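You operate a simulated robot arm through the tools that you are given. There is no shell and no other tool. Be economical: measure what you need, move in short steps, check, and stop when the job is done.

The job below is to be done with a simulated robot arm. You get a single attempt, and the scene is never put back.

TASK
Put the fine sanding block in the flared basin.

The check looks at the end state, three seconds after you hand in, the way a careful person would. Anything else that was tipped, shoved, dropped, spilled or broken makes it a failure.

THE ROBOT
A 7-joint arm with a two-finger parallel gripper, fixed in place. Base frame: the origin is at the foot of the arm, x ahead of it, y to its left, z up; the work surface is at about z = 0. Readings come in mm, degrees, newtons and seconds.
With the tool pointing down near the work surface it reaches from about 240 to 620 mm from the base axis. Its first joint turns from -66.0 to 66.0 degrees. Payload 2.6 kg.
Tool frame: the origin (TCP) lies between the finger pads and is the grasp point; the fingertips stand 30 mm ahead of it; z points along the fingers, y is the line along which they close. The gripper opens to 94 mm. The fingers are 28 mm wide and 10 mm thick; the gripper's body (50 by 96 mm) begins 55 mm behind the TCP.
Orientation is told as [roll, pitch, yaw] about the base's x, y, z axes, in that order, counted from this pose: with the fingers straight down and closing along the base's y, the tool's x points along the base's -x, its y along +y and its z along -z.

THE INTERFACE
- The arm moves only by the tool nudge_tool. Its argument "steps" is a list of rows, each an object (a shift or turn left out is 0, a gripper value left out holds the last) with "translation": the shift along the base's x, y, z in m, a list of three; "angular": the turn, a rotation vector about the base's x, y, z in degrees, a list of three; "claw": the opening in per cent of the stroke, from 0 (shut) to 100 (fully open). In form: [{"translation": [tx, ty, tz], "angular": [rx, ry, rz], "claw": claw}, ...]. A call has 1 to 10 rows; each row is the pose to reach, as a shift and turn from the pose commanded when the call began. A row lasts 0.2 s, in which the tool goes at most 50 mm and 8.6 degrees; a call with a longer step from one row to the next is refused whole, and so is a gripper value outside its range. A pose out of reach is approached as far as the arm can. The call stops where the force on the tool passes 40 N (or 10 N more than at its start, if that is more) or the arm is blocked; 0.2 s more then pass. Each finger travels about 72 mm/s and halts on what it meets, pressing with about 27 N; the grip force reading is that of the motor and also rises with nothing between the fingers. The clock runs only during rows and for 0.2 s after the last one: add rows that repeat a pose to give the fingers time. The reply holds the time, the measured pose of the TCP, the force on the tool along the base axes, the opening and the grip force, in the units named above and with some noise.
- Cameras (640 x 400 px; columns grow to the right, rows downward): "scene" is fixed at [20, 424.5, 575.3]; the picture's right is [-0.87, -0.49, 0.00], its down [-0.27, 0.47, -0.84] and it looks along [0.42, -0.73, -0.54] (base axes); focal length 318 px, centre (320, 200). "wrist" rides on the gripper at [-37, 0, -58] in the tool frame; the picture's right is [0.00, -1.00, 0.00], its down [0.97, 0.00, -0.24] and it looks along [0.24, 0.00, 0.97] (tool axes); focal length 218 px, centre (320, 200). There is no depth. A picture from a camera that has moved, and an enlarged one, comes with that camera's place and axes in the base frame and with its lens. The place of the scene camera against the robot may be out by one fixed shift of up to 12 mm in any direction.
- camera(camera): a new picture of that camera. It takes no simulated time.
- close_up(camera, box): a new picture of the part [left, top, right, bottom] of that camera's present view, enlarged. It takes no simulated time.
- job_done(): hands the job in; it is judged then, once.

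Go step by step. Nothing tells you positions but the pictures and the camera data: compare them with the known pose of the tool, close in by small moves and look again before you grip or let go. The budget is 90 turns and 42 pictures, counting those below and the enlarged ones. Unless the task says otherwise, let go and move clear before handing in, and close with one line.

The tools are called after "Request:" as name(argument=value, ...) on one line, values as JSON. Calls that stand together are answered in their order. nudge_tool: Moves the arm, as the interface text tells. Its arguments: {"type":"object","properties":{"steps":{"type":"array","items":{"type":"object","properties":{"translation":{"type":"array","items":{"type":"number"}},"angular":{"type":"array","items":{"type":"number"}},"claw":{"type":"number"}}}}},"required":["steps"]} The other tools are called the same way: camera (camera) takes a picture; close_up (camera, box) takes an enlarged picture of a part of a camera's view; job_done () hands the job in.

At the start:

```text
clock: 0.0
ee_pos: [339.1, -261.6, 333.0]
ee_rot: [0.0, 0.0, 0.1]
force: [-0.9, 0.0, 0.3]
grip_width: 94.2
finger_force: 0.0
```

scene: 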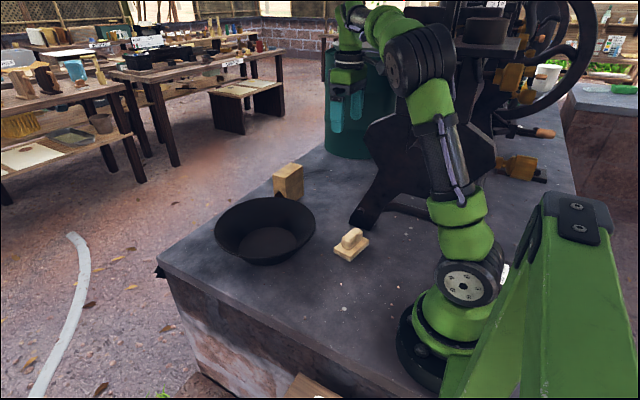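
wrist: 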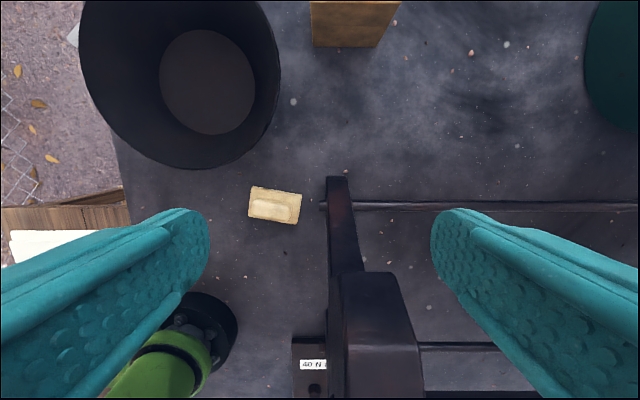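

I see a small block with a raised handle near (274,-179), a black basin near (477,-77), and a wooden block beyond it. I'll enlarge these to confirm which one is the sanding block.

Request:
close_up(camera="scene", box=[200, 150, 400, 275])

Request:
close_up(camera="wrist", box=[220, 150, 380, 250])

```text
3.20 times, centred on (300, 212) of scene
camera zoom: at [20.0, 424.5, 575.3], right [-0.87, -0.49, 0.0], down [-0.27, 0.47, -0.84], along [0.42, -0.73, -0.54], focal length 1019 px, centre (384, 160)
```

zoom: 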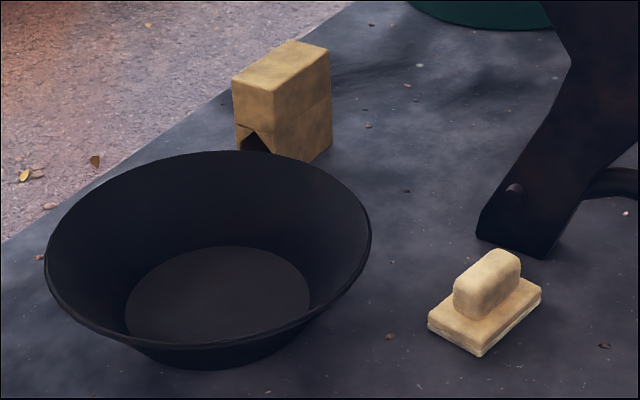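

```text
4.00 times, centred on (300, 200) of wrist
camera zoom: at [375.1, -259.8, 389.8], right [0.0, -1.0, 0.0], down [-0.97, 0.0, 0.24], along [-0.24, 0.0, -0.97], focal length 873 px, centre (400, 200)
```

zoom: 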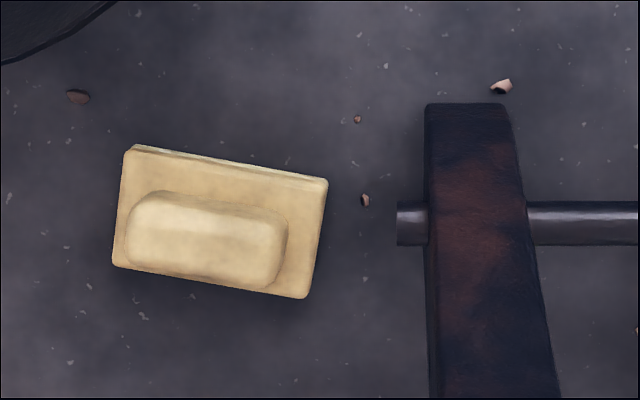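

The block with the handle, on a pale abrasive sole, is the sanding block, centred near (270,-178). Its short side is about 10° off base x. I'll move above it while staying high and turn the tool to a yaw of about +80.

Request:
nudge_tool(steps=[{"translation": [-0.007, 0.008, 0], "angular": [0, 0, 8]}, {"translation": [-0.014, 0.017, 0], "angular": [0, 0, 16]}, {"translation": [-0.021, 0.025, 0], "angular": [0, 0, 24]}, {"translation": [-0.028, 0.034, 0], "angular": [0, 0, 32]}, {"translation": [-0.035, 0.042, 0], "angular": [0, 0, 40]}, {"translation": [-0.042, 0.05, 0], "angular": [0, 0, 48]}, {"translation": [-0.049, 0.059, 0], "angular": [0, 0, 56]}, {"translation": [-0.056, 0.067, 0], "angular": [0, 0, 64]}, {"translation": [-0.063, 0.076, 0], "angular": [0, 0, 72]}, {"translation": [-0.069, 0.084, 0], "angular": [0, 0, 80]}])

Request:
camera(camera="wrist")

Request:
camera(camera="scene")

```text
clock: 1.2
ee_pos: [308.8, -218.6, 332.1]
ee_rot: [0.4, -0.5, 35.9]
force: [-0.1, 4.7, 1.4]
grip_width: 93.7
finger_force: 0.1
stopped in row 5: the force on the tool passed its limit (the readings are from after the stop); the commanded pose is now the measured one
```

```text
37 pictures are left
camera wrist: at [338.7, -195.3, 391.1], right [0.59, -0.81, -0.01], down [-0.79, -0.57, 0.23], along [-0.19, -0.13, -0.97], focal length 218 px, centre (320, 200)
```

wrist: 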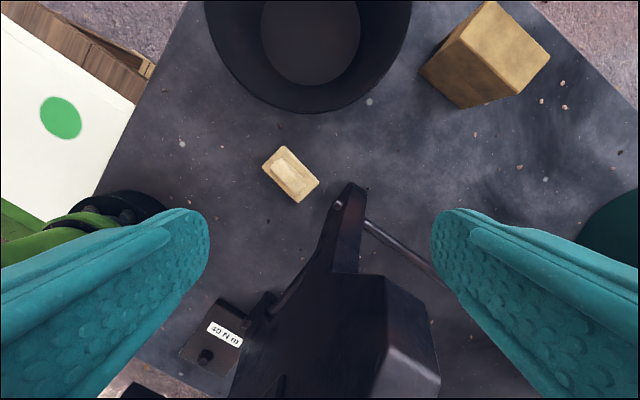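

```text
36 pictures are left
```

scene: 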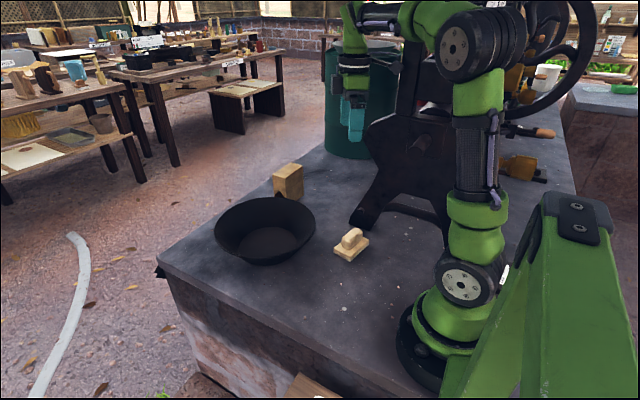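

The move stopped on a force halfway through, at about 36° of yaw, probably against the tall machine. I'll look closely before moving on.

Request:
close_up(camera="scene", box=[320, 0, 560, 150])

```text
2.67 times, centred on (440, 75) of scene
camera zoom: at [20.0, 424.5, 575.3], right [-0.87, -0.49, 0.0], down [-0.27, 0.47, -0.84], along [0.42, -0.73, -0.54], focal length 849 px, centre (0, 533)
```

zoom: 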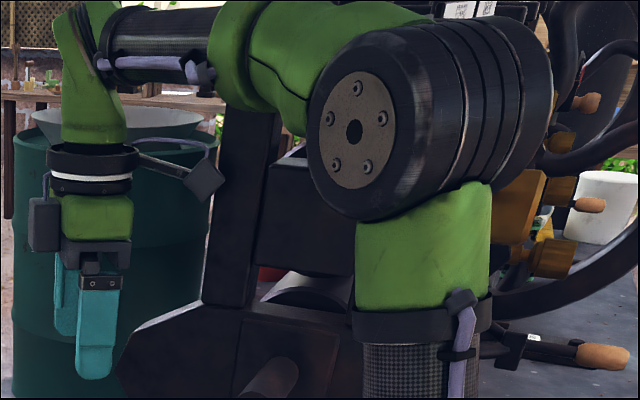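

A bracket or box next to the wrist sits close to the machine's column, and that is likely the contact. I'll back away toward +x/+y, turn back, and look again.

Request:
nudge_tool(steps=[{"translation": [0.015, 0.015, 0], "angular": [0, 0, -4]}, {"translation": [0.02, 0.03, 0], "angular": [0, 0, -12]}, {"translation": [0.02, 0.045, 0], "angular": [0, 0, -20]}, {"translation": [0.02, 0.06, 0], "angular": [0, 0, -28]}, {"translation": [0.02, 0.075, 0], "angular": [0, 0, -36]}])

Request:
close_up(camera="scene", box=[240, 0, 560, 200])

```text
clock: 2.4
ee_pos: [328.9, -144.2, 333.4]
ee_rot: [0.3, -0.5, -0.1]
force: [0.2, 0.6, 0.2]
grip_width: 93.8
finger_force: 0.1
```

```text
2.00 times, centred on (400, 100) of scene
camera zoom: at [20.0, 424.5, 575.3], right [-0.87, -0.49, 0.0], down [-0.27, 0.47, -0.84], along [0.42, -0.73, -0.54], focal length 637 px, centre (160, 400)
```

zoom: 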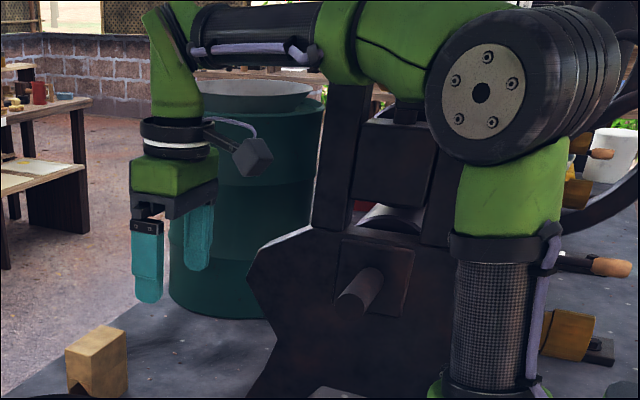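

The bracket is fixed to the tool on its +x side, reaching about 105 mm out. Yaw +80 would swing it into the machine, so I'll use -100 instead, which points it at +y into free space. I'm turning here, clear of the machine.

Request:
nudge_tool(steps=[{"angular": [0, 0, -8]}, {"angular": [0, 0, -16]}, {"angular": [0, 0, -24]}, {"angular": [0, 0, -32]}, {"angular": [0, 0, -40]}, {"angular": [0, 0, -48]}, {"angular": [0, 0, -56]}, {"angular": [0, 0, -64]}, {"angular": [0, 0, -72]}, {"angular": [0, 0, -80]}])

```text
clock: 4.6
ee_pos: [327.4, -142.2, 332.1]
ee_rot: [0.4, -0.5, -80.2]
force: [0.5, -0.2, -0.3]
grip_width: 94.0
finger_force: 0.1
```

The turn was clear. Now I'll finish turning to -100 and come over the block.

Request:
nudge_tool(steps=[{"translation": [-0.015, -0.009, -0.01], "angular": [0, 0, -5]}, {"translation": [-0.03, -0.018, -0.02], "angular": [0, 0, -10]}, {"translation": [-0.045, -0.027, -0.03], "angular": [0, 0, -15]}, {"translation": [-0.057, -0.036, -0.04], "angular": [0, 0, -20]}])

Request:
camera(camera="wrist")

Request:
camera(camera="scene")

```text
clock: 5.6
ee_pos: [291.8, -173.0, 303.9]
ee_rot: [2.5, -1.9, -97.7]
force: [0.0, 0.5, 0.4]
grip_width: 94.2
finger_force: 0.0
```

```text
33 pictures are left
camera wrist: at [286.1, -206.6, 362.3], right [-0.99, 0.13, -0.04], down [0.12, 0.97, 0.21], along [0.07, 0.2, -0.98], focal length 218 px, centre (320, 200)
```

wrist: 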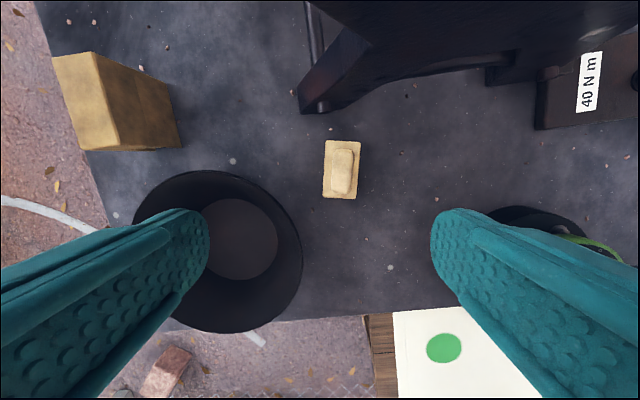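

```text
32 pictures are left
```

scene: 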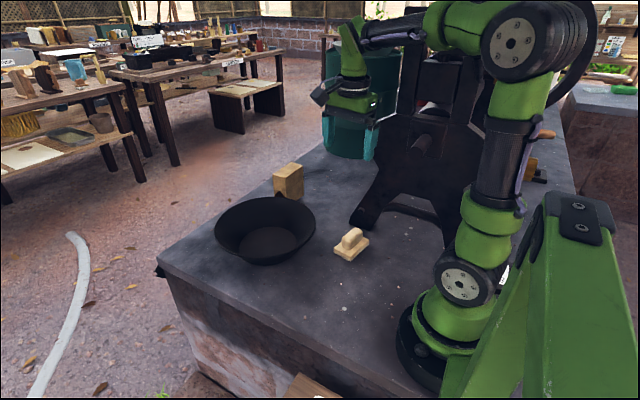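

The arm lags a little, likely near a joint limit this high and close in. The block computes to about (272,-181), so I'll descend partway, where reach is easier, and recheck.

Request:
nudge_tool(steps=[{"translation": [0, 0, -0.03]}, {"translation": [0, 0, -0.06]}, {"translation": [0, 0, -0.09]}, {"translation": [0, 0, -0.12]}, {"translation": [0, 0, -0.12]}])

Request:
camera(camera="wrist")

```text
clock: 6.1
ee_pos: [318.1, -188.1, 311.5]
ee_rot: [10.4, -4.5, -98.1]
force: [-0.1, -0.2, 1.0]
grip_width: 93.7
finger_force: 0.0
stopped in row 2: the arm was blocked; the commanded pose is now the measured one
```

```text
31 pictures are left
camera wrist: at [303.5, -218.2, 370.7], right [-0.98, 0.12, -0.18], down [0.1, 0.98, 0.16], along [0.2, 0.14, -0.97], focal length 218 px, centre (320, 200)
```

wrist: 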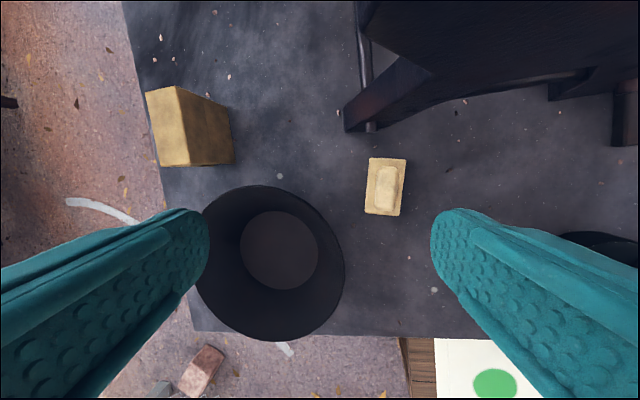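

The arm was blocked and the tool was pushed off to a tilt. I'll look at the elbow and forearm in the scene view to find where.

Request:
close_up(camera="scene", box=[300, 0, 620, 200])

```text
2.00 times, centred on (460, 100) of scene
camera zoom: at [19.8, 424.6, 575.2], right [-0.87, -0.49, 0.0], down [-0.27, 0.47, -0.84], along [0.42, -0.73, -0.54], focal length 637 px, centre (40, 400)
```

zoom: 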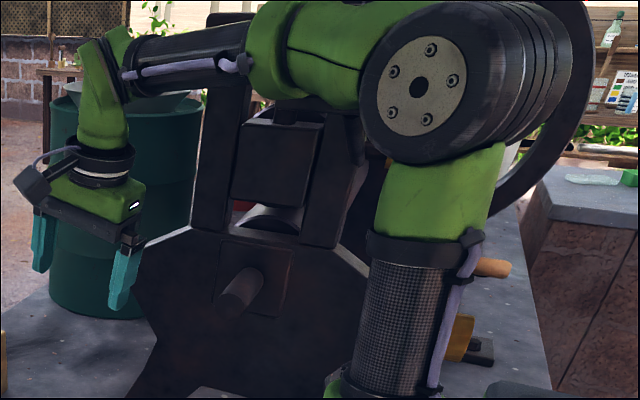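

The likely cause is the elbow: at this height and close radius it is pushed back to its limit or against the machine. I'll move outward and level the tool, then go low before reaching back in, which keeps the elbow forward.

Request:
nudge_tool(steps=[{"translation": [0.02, 0.015, 0]}, {"translation": [0.04, 0.025, 0], "angular": [2, 3.2, -0.6]}, {"translation": [0.045, 0.03, -0.005], "angular": [4, 6.5, -1.3]}, {"translation": [0.045, 0.03, -0.01], "angular": [5.9, 9.7, -2]}, {"translation": [0.045, 0.03, -0.01], "angular": [5.9, 9.7, -2]}])

Request:
camera(camera="scene")

```text
clock: 7.3
ee_pos: [362.4, -160.1, 300.1]
ee_rot: [-0.2, -0.2, -100.0]
force: [-0.6, -0.1, 0.5]
grip_width: 93.8
finger_force: 0.0
```

```text
29 pictures are left
```

scene: 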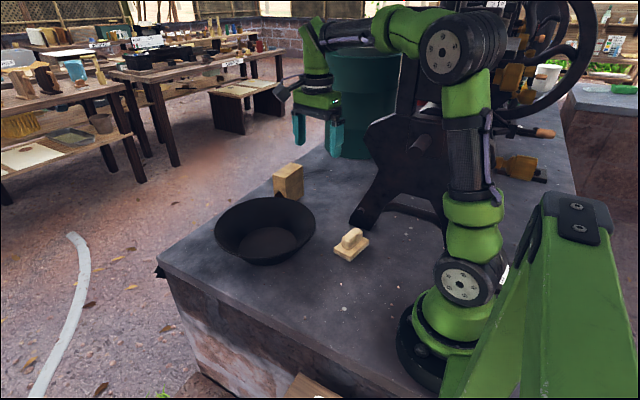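

The tool is level, clear, and nothing has shifted. Next I'll descend to about z=150 while reaching back in gradually.

Request:
nudge_tool(steps=[{"translation": [0, 0, -0.03]}, {"translation": [0, 0, -0.06]}, {"translation": [0, 0, -0.09]}, {"translation": [0, -0.0, -0.12]}, {"translation": [0, 0, -0.15]}, {"translation": [-0.025, -0.005, -0.16]}, {"translation": [-0.05, -0.01, -0.16]}, {"translation": [-0.075, -0.015, -0.16]}, {"translation": [-0.091, -0.02, -0.16]}, {"translation": [-0.091, -0.02, -0.16]}])

Request:
camera(camera="wrist")

Request:
camera(camera="scene")

```text
clock: 9.5
ee_pos: [269.0, -180.5, 140.1]
ee_rot: [-0.3, -0.3, -99.6]
force: [-0.3, -0.7, 0.3]
grip_width: 94.1
finger_force: 0.1
```

```text
28 pictures are left
camera wrist: at [263.9, -216.0, 198.0], right [-0.99, 0.17, 0.01], down [0.17, 0.96, 0.24], along [0.03, 0.23, -0.97], focal length 218 px, centre (320, 200)
```

wrist: 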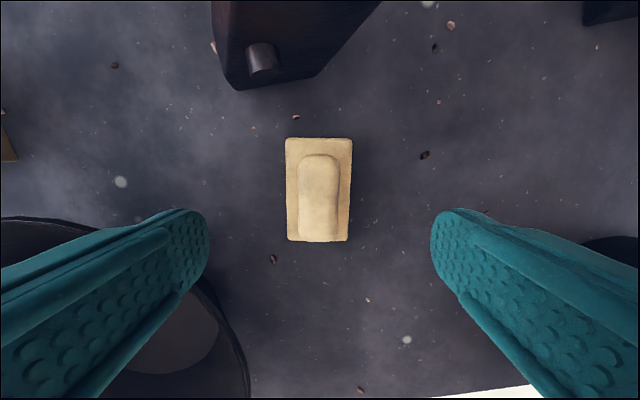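

```text
27 pictures are left
```

scene: 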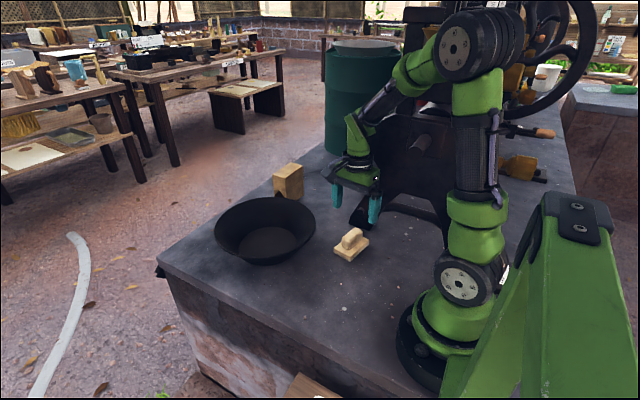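

The TCP is centred over the block at (269,-180) with matching orientation. I'll descend so the fingertips sit just above the base plate, beside the handle, and check.

Request:
nudge_tool(steps=[{"translation": [0, 0.001, -0.025]}, {"translation": [0, 0.001, -0.05]}, {"translation": [0, 0.001, -0.075]}, {"translation": [0, 0.001, -0.088]}, {"translation": [0, 0.001, -0.09], "claw": 65}, {"translation": [0, 0.001, -0.09], "claw": 65}])

Request:
camera(camera="wrist")

Request:
close_up(camera="scene", box=[290, 170, 410, 270])

```text
clock: 10.9
ee_pos: [269.1, -178.8, 51.3]
ee_rot: [-0.2, -0.3, -100.0]
force: [-0.3, -0.1, 0.8]
grip_width: 60.9
finger_force: 0.1
```

```text
26 pictures are left
camera wrist: at [263.7, -214.3, 109.0], right [-0.98, 0.17, 0.0], down [0.17, 0.96, 0.24], along [0.04, 0.23, -0.97], focal length 218 px, centre (320, 200)
```

wrist: 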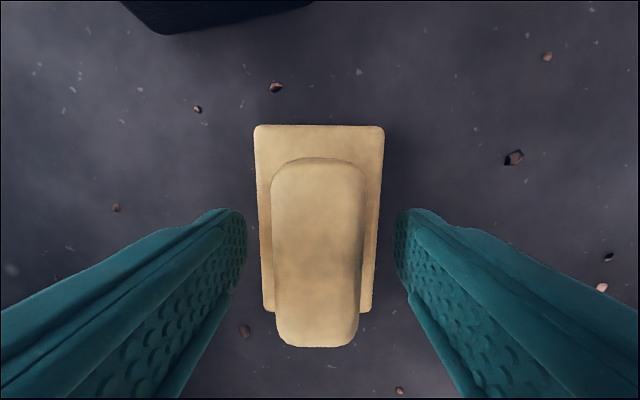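

```text
4.00 times, centred on (350, 220) of scene
camera zoom: at [20.0, 424.5, 575.3], right [-0.87, -0.49, 0.0], down [-0.27, 0.47, -0.84], along [0.42, -0.73, -0.54], focal length 1274 px, centre (200, 120)
```

zoom: 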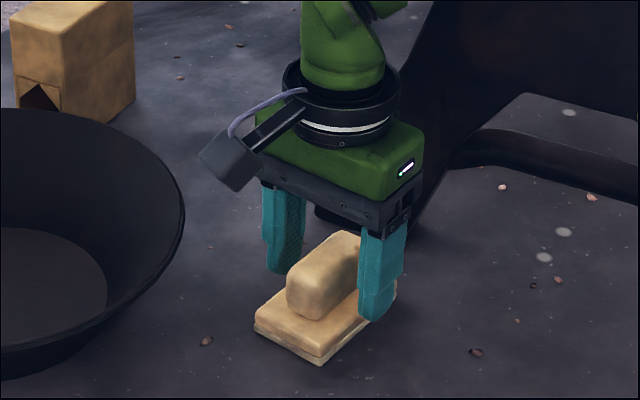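

The fingers straddle the handle evenly with the tips just above the base plate. I'll go down 3 mm and close on the handle.

Request:
nudge_tool(steps=[{"translation": [0, 0, -0.003], "claw": 65}, {"translation": [0, 0, -0.003], "claw": 20}, {"translation": [0, 0, -0.003], "claw": 20}, {"translation": [0, 0, -0.003], "claw": 20}, {"translation": [0, 0, -0.003], "claw": 20}])

Request:
camera(camera="wrist")

```text
clock: 12.1
ee_pos: [271.0, -179.0, 48.7]
ee_rot: [-0.3, -0.4, -100.0]
force: [1.0, -0.4, 1.6]
grip_width: 34.0
finger_force: 26.7
```

```text
24 pictures are left
camera wrist: at [264.8, -214.3, 106.4], right [-0.98, 0.17, 0.0], down [0.17, 0.96, 0.24], along [0.04, 0.23, -0.97], focal length 218 px, centre (320, 200)
```

wrist: 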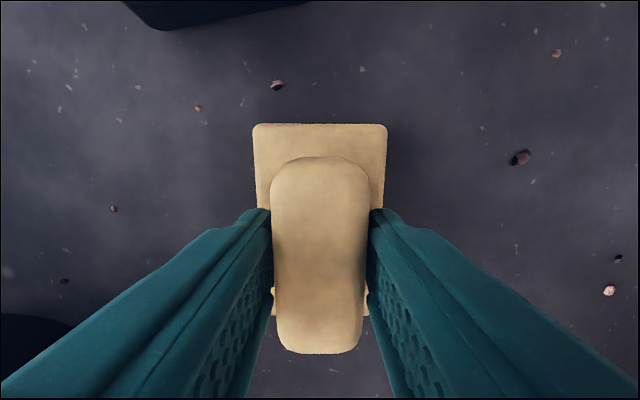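

The gripper holds the handle at 34 mm with full force. I'll lift it slowly and check that it comes along.

Request:
nudge_tool(steps=[{"translation": [0, 0, 0.01]}, {"translation": [0, 0, 0.025]}, {"translation": [0, 0, 0.045]}, {"translation": [0, 0, 0.065]}, {"translation": [0, 0, 0.085]}, {"translation": [0, 0, 0.105]}, {"translation": [0.005, 0, 0.12]}, {"translation": [0.005, 0, 0.12]}])

Request:
camera(camera="wrist")

Request:
camera(camera="scene")

```text
clock: 13.9
ee_pos: [275.9, -171.8, 158.6]
ee_rot: [-1.6, 0.0, -99.0]
force: [-0.5, -0.8, -0.1]
grip_width: 18.8
finger_force: 0.0
```

```text
23 pictures are left
camera wrist: at [272.0, -207.6, 216.1], right [-0.99, 0.16, 0.03], down [0.16, 0.96, 0.24], along [0.01, 0.24, -0.97], focal length 218 px, centre (320, 200)
```

wrist: 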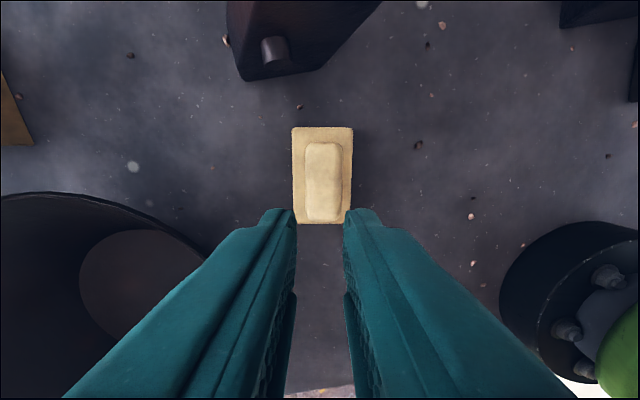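

```text
22 pictures are left
```

scene: 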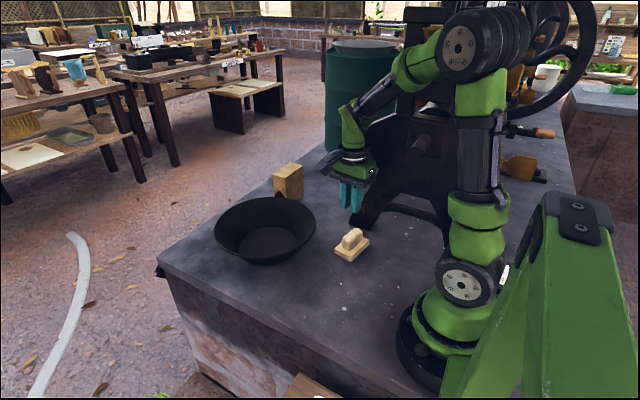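

The handle slipped out: the fingers closed to 19 mm and the block is still upright at its old spot (269,-178). I'll retry with the tips lower, on the straight part of the handle against the base plate, and with a full close command.

Request:
nudge_tool(steps=[{"translation": [-0.003, 0, -0.02], "claw": 52}, {"translation": [-0.005, -0.001, -0.04], "claw": 52}, {"translation": [-0.005, -0.001, -0.06], "claw": 52}, {"translation": [-0.006, -0.001, -0.08], "claw": 52}, {"translation": [-0.006, -0.001, -0.095], "claw": 52}, {"translation": [-0.006, -0.001, -0.095], "claw": 52}])

Request:
camera(camera="wrist")

```text
clock: 15.3
ee_pos: [266.9, -183.2, 71.1]
ee_rot: [-0.2, -0.2, -100.0]
force: [0.3, -0.1, -0.3]
grip_width: 49.0
finger_force: 0.0
```

```text
21 pictures are left
camera wrist: at [262.0, -217.8, 128.3], right [-0.98, 0.17, 0.0], down [0.17, 0.96, 0.24], along [0.04, 0.23, -0.97], focal length 218 px, centre (320, 200)
```

wrist: 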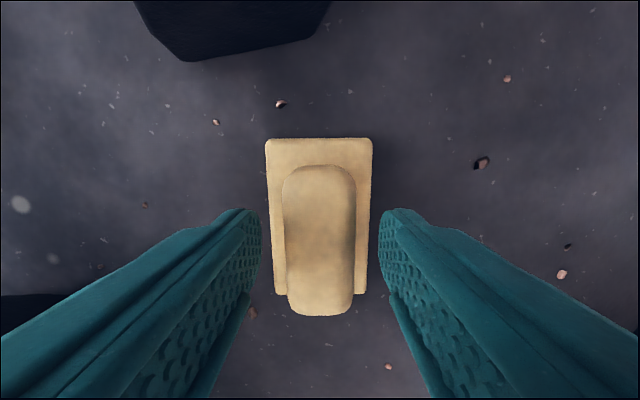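

The TCP needs about +2 mm in x and +4 mm in y. I'll correct that and descend gently until the tips just reach the base plate.

Request:
nudge_tool(steps=[{"translation": [0.002, 0.004, -0.008]}, {"translation": [0.002, 0.004, -0.016]}, {"translation": [0.002, 0.004, -0.021]}, {"translation": [0.002, 0.004, -0.023]}, {"translation": [0.002, 0.004, -0.0245]}, {"translation": [0.002, 0.004, -0.026]}, {"translation": [0.002, 0.004, -0.0275]}, {"translation": [0.002, 0.004, -0.0275]}])

Request:
close_up(camera="scene", box=[310, 200, 390, 265])

```text
clock: 16.7
ee_pos: [270.0, -177.7, 47.5]
ee_rot: [0.1, -0.2, -100.1]
force: [-2.7, 0.8, 7.7]
grip_width: 48.2
finger_force: 0.0
stopped in row 6: the force on the tool passed its limit (the readings are from after the stop); the commanded pose is now the measured one
```

```text
6.15 times, centred on (350, 232) of scene
camera zoom: at [19.9, 424.5, 575.3], right [-0.87, -0.49, 0.0], down [-0.27, 0.47, -0.84], along [0.42, -0.73, -0.54], focal length 1960 px, centre (135, 0)
```

zoom: 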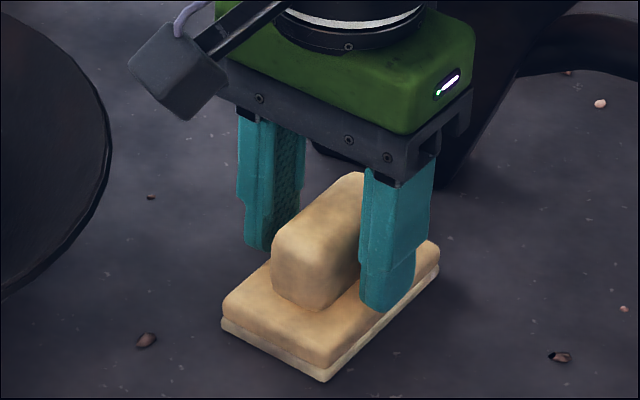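

The tips are on the base plate, so its top is at about z=17. I'll rise 1 mm, close fully, and lift just a few mm slowly while watching the width and load.

Request:
nudge_tool(steps=[{"translation": [0, 0, 0.001], "claw": 52}, {"translation": [0, 0, 0.001], "claw": 0}, {"translation": [0, 0, 0.001], "claw": 0}, {"translation": [0, 0, 0.001], "claw": 0}, {"translation": [0, 0, 0.001], "claw": 0}, {"translation": [0, 0, 0.001], "claw": 0}])

Request:
nudge_tool(steps=[{"translation": [0, 0, 0.001]}, {"translation": [0, 0, 0.002]}, {"translation": [0, 0, 0.003]}, {"translation": [0, 0, 0.004]}, {"translation": [0, 0, 0.005]}, {"translation": [0, 0, 0.006]}])

Request:
close_up(camera="scene", box=[310, 200, 390, 265])

```text
clock: 18.1
ee_pos: [270.7, -175.9, 48.3]
ee_rot: [0.0, -0.3, -100.0]
force: [-0.2, 0.3, 0.1]
grip_width: 34.0
finger_force: 27.2
```

```text
clock: 19.5
ee_pos: [271.2, -177.7, 54.8]
ee_rot: [0.0, -0.3, -100.0]
force: [0.3, -0.1, -0.2]
grip_width: 34.0
finger_force: 27.0
```

```text
6.15 times, centred on (350, 232) of scene
camera zoom: at [20.0, 424.5, 575.3], right [-0.87, -0.49, 0.0], down [-0.27, 0.47, -0.84], along [0.42, -0.73, -0.54], focal length 1960 px, centre (135, 0)
```

zoom: 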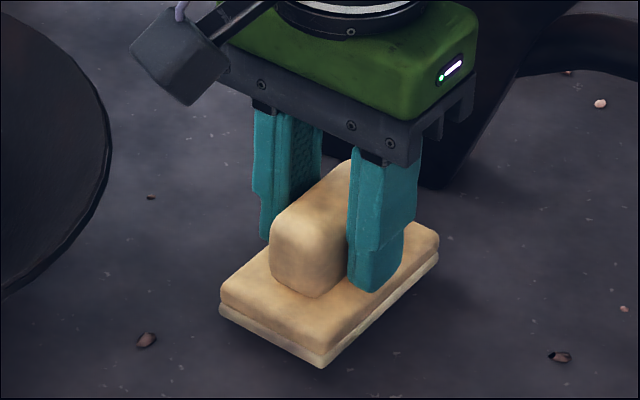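

The block lifted this time and the grip held steady at 34 mm. I'll keep rising slowly.

Request:
nudge_tool(steps=[{"translation": [0, 0, 0.002]}, {"translation": [0, 0, 0.005]}, {"translation": [0, 0, 0.008]}, {"translation": [0, 0, 0.012]}, {"translation": [0, 0, 0.016]}, {"translation": [0, 0, 0.02]}, {"translation": [0, 0, 0.024]}, {"translation": [0, 0, 0.027]}, {"translation": [0, 0, 0.029]}, {"translation": [0, 0, 0.03]}])

Request:
camera(camera="wrist")

```text
clock: 21.7
ee_pos: [270.4, -176.1, 85.8]
ee_rot: [0.0, -0.2, -100.1]
force: [0.2, -0.4, -0.4]
grip_width: 33.8
finger_force: 26.8
```

```text
18 pictures are left
camera wrist: at [264.4, -211.6, 143.1], right [-0.98, 0.17, 0.0], down [0.17, 0.96, 0.24], along [0.04, 0.23, -0.97], focal length 218 px, centre (320, 200)
```

wrist: 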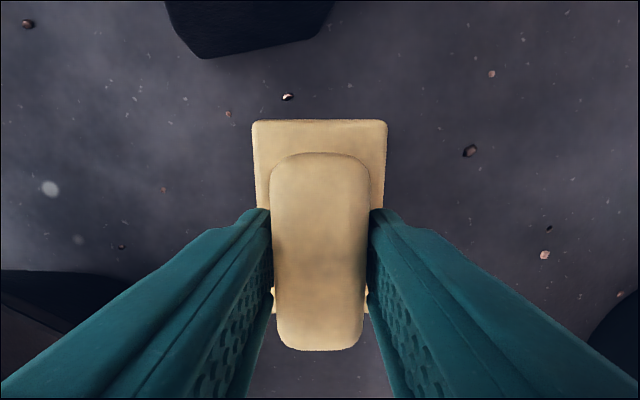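

The block is held securely. The basin works out to be centred at about (473,-80), with rim radius about 130, rim height about 70–80 and floor radius about 75. I'll rise while moving outward, to keep the elbow clear of its limit.

Request:
nudge_tool(steps=[{"translation": [0.003, 0, 0.006]}, {"translation": [0.008, 0, 0.015]}, {"translation": [0.013, 0, 0.025]}, {"translation": [0.018, 0, 0.035]}, {"translation": [0.023, 0, 0.045]}, {"translation": [0.028, 0, 0.055]}, {"translation": [0.033, 0, 0.065]}, {"translation": [0.038, 0, 0.075]}, {"translation": [0.043, 0.001, 0.085]}, {"translation": [0.045, 0.002, 0.09]}])

Request:
camera(camera="scene")

```text
clock: 23.9
ee_pos: [316.9, -173.8, 175.1]
ee_rot: [0.0, -0.3, -100.0]
force: [1.2, 0.3, -1.0]
grip_width: 33.9
finger_force: 27.0
```

```text
17 pictures are left
```

scene: 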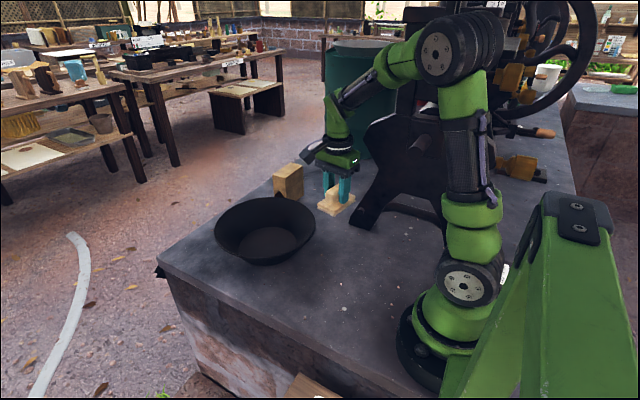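

It's still held and clear of everything. I'll carry it over the basin at this height.

Request:
nudge_tool(steps=[{"translation": [0.005, 0.003, 0]}, {"translation": [0.014, 0.009, 0]}, {"translation": [0.025, 0.015, 0]}, {"translation": [0.036, 0.022, 0]}, {"translation": [0.047, 0.029, 0]}, {"translation": [0.058, 0.035, 0]}, {"translation": [0.069, 0.042, 0]}, {"translation": [0.08, 0.049, 0]}, {"translation": [0.091, 0.055, 0]}, {"translation": [0.1, 0.06, 0]}])

Request:
nudge_tool(steps=[{"translation": [0.008, 0.005, 0]}, {"translation": [0.018, 0.011, 0]}, {"translation": [0.028, 0.017, 0]}, {"translation": [0.038, 0.023, 0]}, {"translation": [0.048, 0.029, 0]}, {"translation": [0.056, 0.034, 0]}, {"translation": [0.056, 0.034, 0]}])

Request:
camera(camera="wrist")

Request:
camera(camera="scene")

```text
clock: 26.1
ee_pos: [414.9, -114.8, 173.9]
ee_rot: [0.0, -0.2, -100.3]
force: [0.0, 1.1, -0.8]
grip_width: 33.9
finger_force: 27.0
```

```text
clock: 27.7
ee_pos: [472.2, -82.1, 173.6]
ee_rot: [-0.1, -0.3, -100.0]
force: [-0.3, 0.2, -0.8]
grip_width: 34.0
finger_force: 27.2
```

```text
16 pictures are left
camera wrist: at [465.8, -116.7, 232.0], right [-0.98, 0.17, 0.0], down [0.17, 0.96, 0.24], along [0.04, 0.23, -0.97], focal length 218 px, centre (320, 200)
```

wrist: 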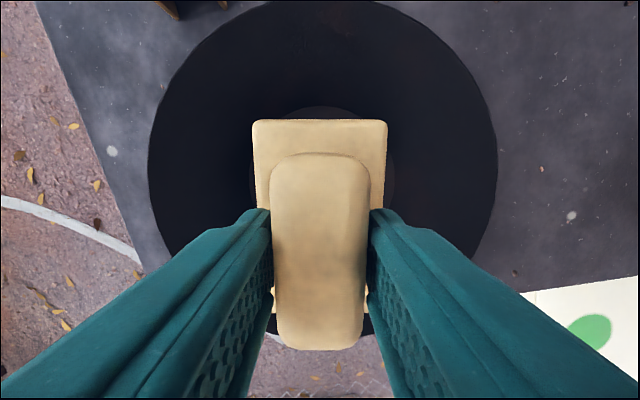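

```text
15 pictures are left
```

scene: 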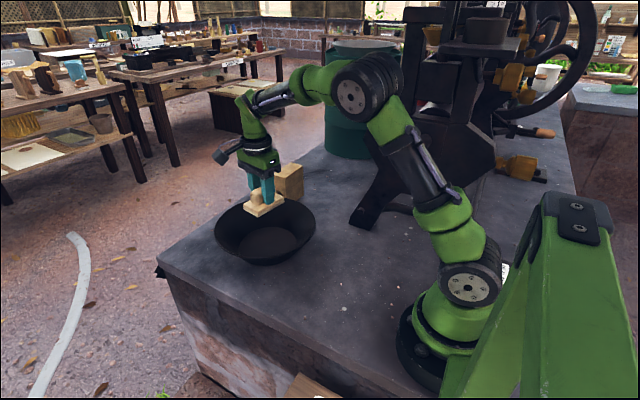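

The block is centred over the basin floor to within a few millimetres. I'll lower it, fast at first and then slowly until it touches.

Request:
nudge_tool(steps=[{"translation": [0, 0.002, -0.006]}, {"translation": [0, 0.003, -0.016]}, {"translation": [0, 0.003, -0.028]}, {"translation": [0, 0.003, -0.04]}, {"translation": [0, 0.003, -0.052]}, {"translation": [0, 0.003, -0.064]}, {"translation": [0, 0.003, -0.076]}, {"translation": [0, 0.003, -0.086]}, {"translation": [0, 0.003, -0.094]}, {"translation": [0, 0.003, -0.1]}])

Request:
nudge_tool(steps=[{"translation": [0, 0, -0.003]}, {"translation": [0, 0, -0.006]}, {"translation": [0, 0, -0.008]}, {"translation": [0, 0, -0.01]}, {"translation": [0, 0, -0.012]}, {"translation": [0, 0, -0.014]}])

Request:
close_up(camera="scene", box=[200, 140, 340, 275])

```text
clock: 29.9
ee_pos: [471.8, -79.1, 73.7]
ee_rot: [0.0, -0.1, -99.9]
force: [-0.7, 0.6, -1.2]
grip_width: 33.9
finger_force: 26.5
```

```text
clock: 31.3
ee_pos: [472.3, -78.4, 60.6]
ee_rot: [0.0, -0.3, -99.9]
force: [-0.5, -0.2, -1.2]
grip_width: 34.0
finger_force: 27.0
```

```text
2.96 times, centred on (270, 208) of scene
camera zoom: at [20.0, 424.5, 575.3], right [-0.87, -0.49, 0.0], down [-0.27, 0.47, -0.84], along [0.42, -0.73, -0.54], focal length 944 px, centre (468, 178)
```

zoom: 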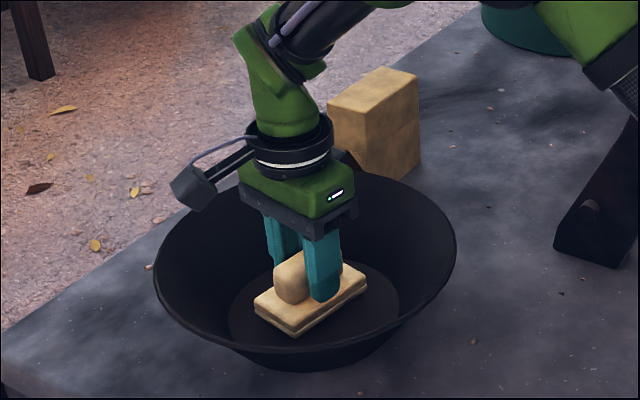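

The block is over the floor and nearly down. I'll continue in 1 mm steps until contact.

Request:
nudge_tool(steps=[{"translation": [0, 0, -0.001]}, {"translation": [0, 0, -0.002]}, {"translation": [0, 0, -0.003]}, {"translation": [0, 0, -0.004]}, {"translation": [0, 0, -0.005]}, {"translation": [0, 0, -0.006]}, {"translation": [0, 0, -0.007]}, {"translation": [0, 0, -0.008]}])

```text
clock: 33.1
ee_pos: [471.7, -78.1, 53.4]
ee_rot: [0.0, -0.2, -100.2]
force: [-5.3, 2.1, 11.9]
grip_width: 33.7
finger_force: 27.3
```

The block is resting on the floor with about 12 N upward. I'll ease up slightly, open, and rise clear.

Request:
nudge_tool(steps=[{"translation": [0, 0, 0.001], "claw": 0}, {"translation": [0, 0, 0.001], "claw": 55}, {"translation": [0, 0, 0.001], "claw": 55}, {"translation": [0, 0, 0.001], "claw": 55}])

Request:
nudge_tool(steps=[{"translation": [0, 0, 0.005]}, {"translation": [0, 0, 0.015]}, {"translation": [0, 0, 0.035]}, {"translation": [0, 0, 0.06]}, {"translation": [0, 0, 0.09]}, {"translation": [0, 0, 0.12]}, {"translation": [0, 0, 0.15]}, {"translation": [0, 0, 0.17]}, {"translation": [0, 0, 0.17]}])

Request:
camera(camera="scene")

Request:
camera(camera="wrist")

```text
clock: 34.1
ee_pos: [471.0, -76.6, 52.5]
ee_rot: [-0.1, -0.3, -99.9]
force: [0.7, -0.5, 1.8]
grip_width: 51.2
finger_force: 0.2
```

```text
clock: 36.1
ee_pos: [473.6, -78.0, 223.2]
ee_rot: [0.0, -0.4, -99.9]
force: [0.3, -0.1, -0.2]
grip_width: 51.9
finger_force: 0.0
```

```text
13 pictures are left
```

scene: 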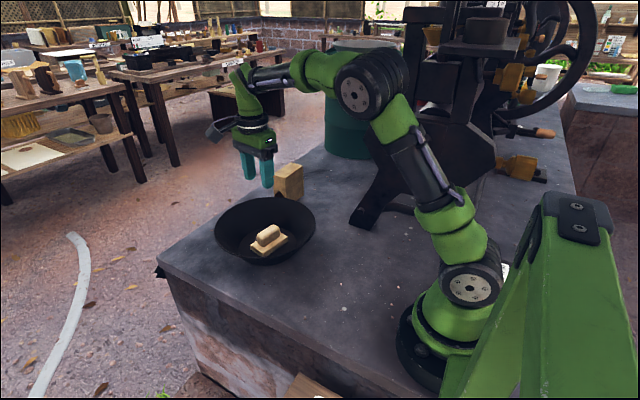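

```text
12 pictures are left
camera wrist: at [467.0, -112.2, 281.9], right [-0.98, 0.17, 0.0], down [0.17, 0.96, 0.24], along [0.04, 0.23, -0.97], focal length 218 px, centre (320, 200)
```

wrist: 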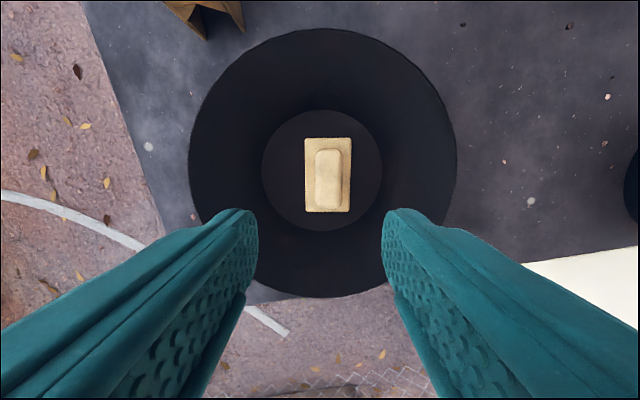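

The sanding block lies flat in the basin, the gripper is clear above it, and the other objects look unmoved. Handing in.

Request:
job_done()

```text
The job is handed in.
```

The fine sanding block is resting flat in the middle of the flared basin, released with the arm clear; on the way the tool hit something once (most likely the machine) and the block slipped from the first grip, but the pictures show nothing else moved.
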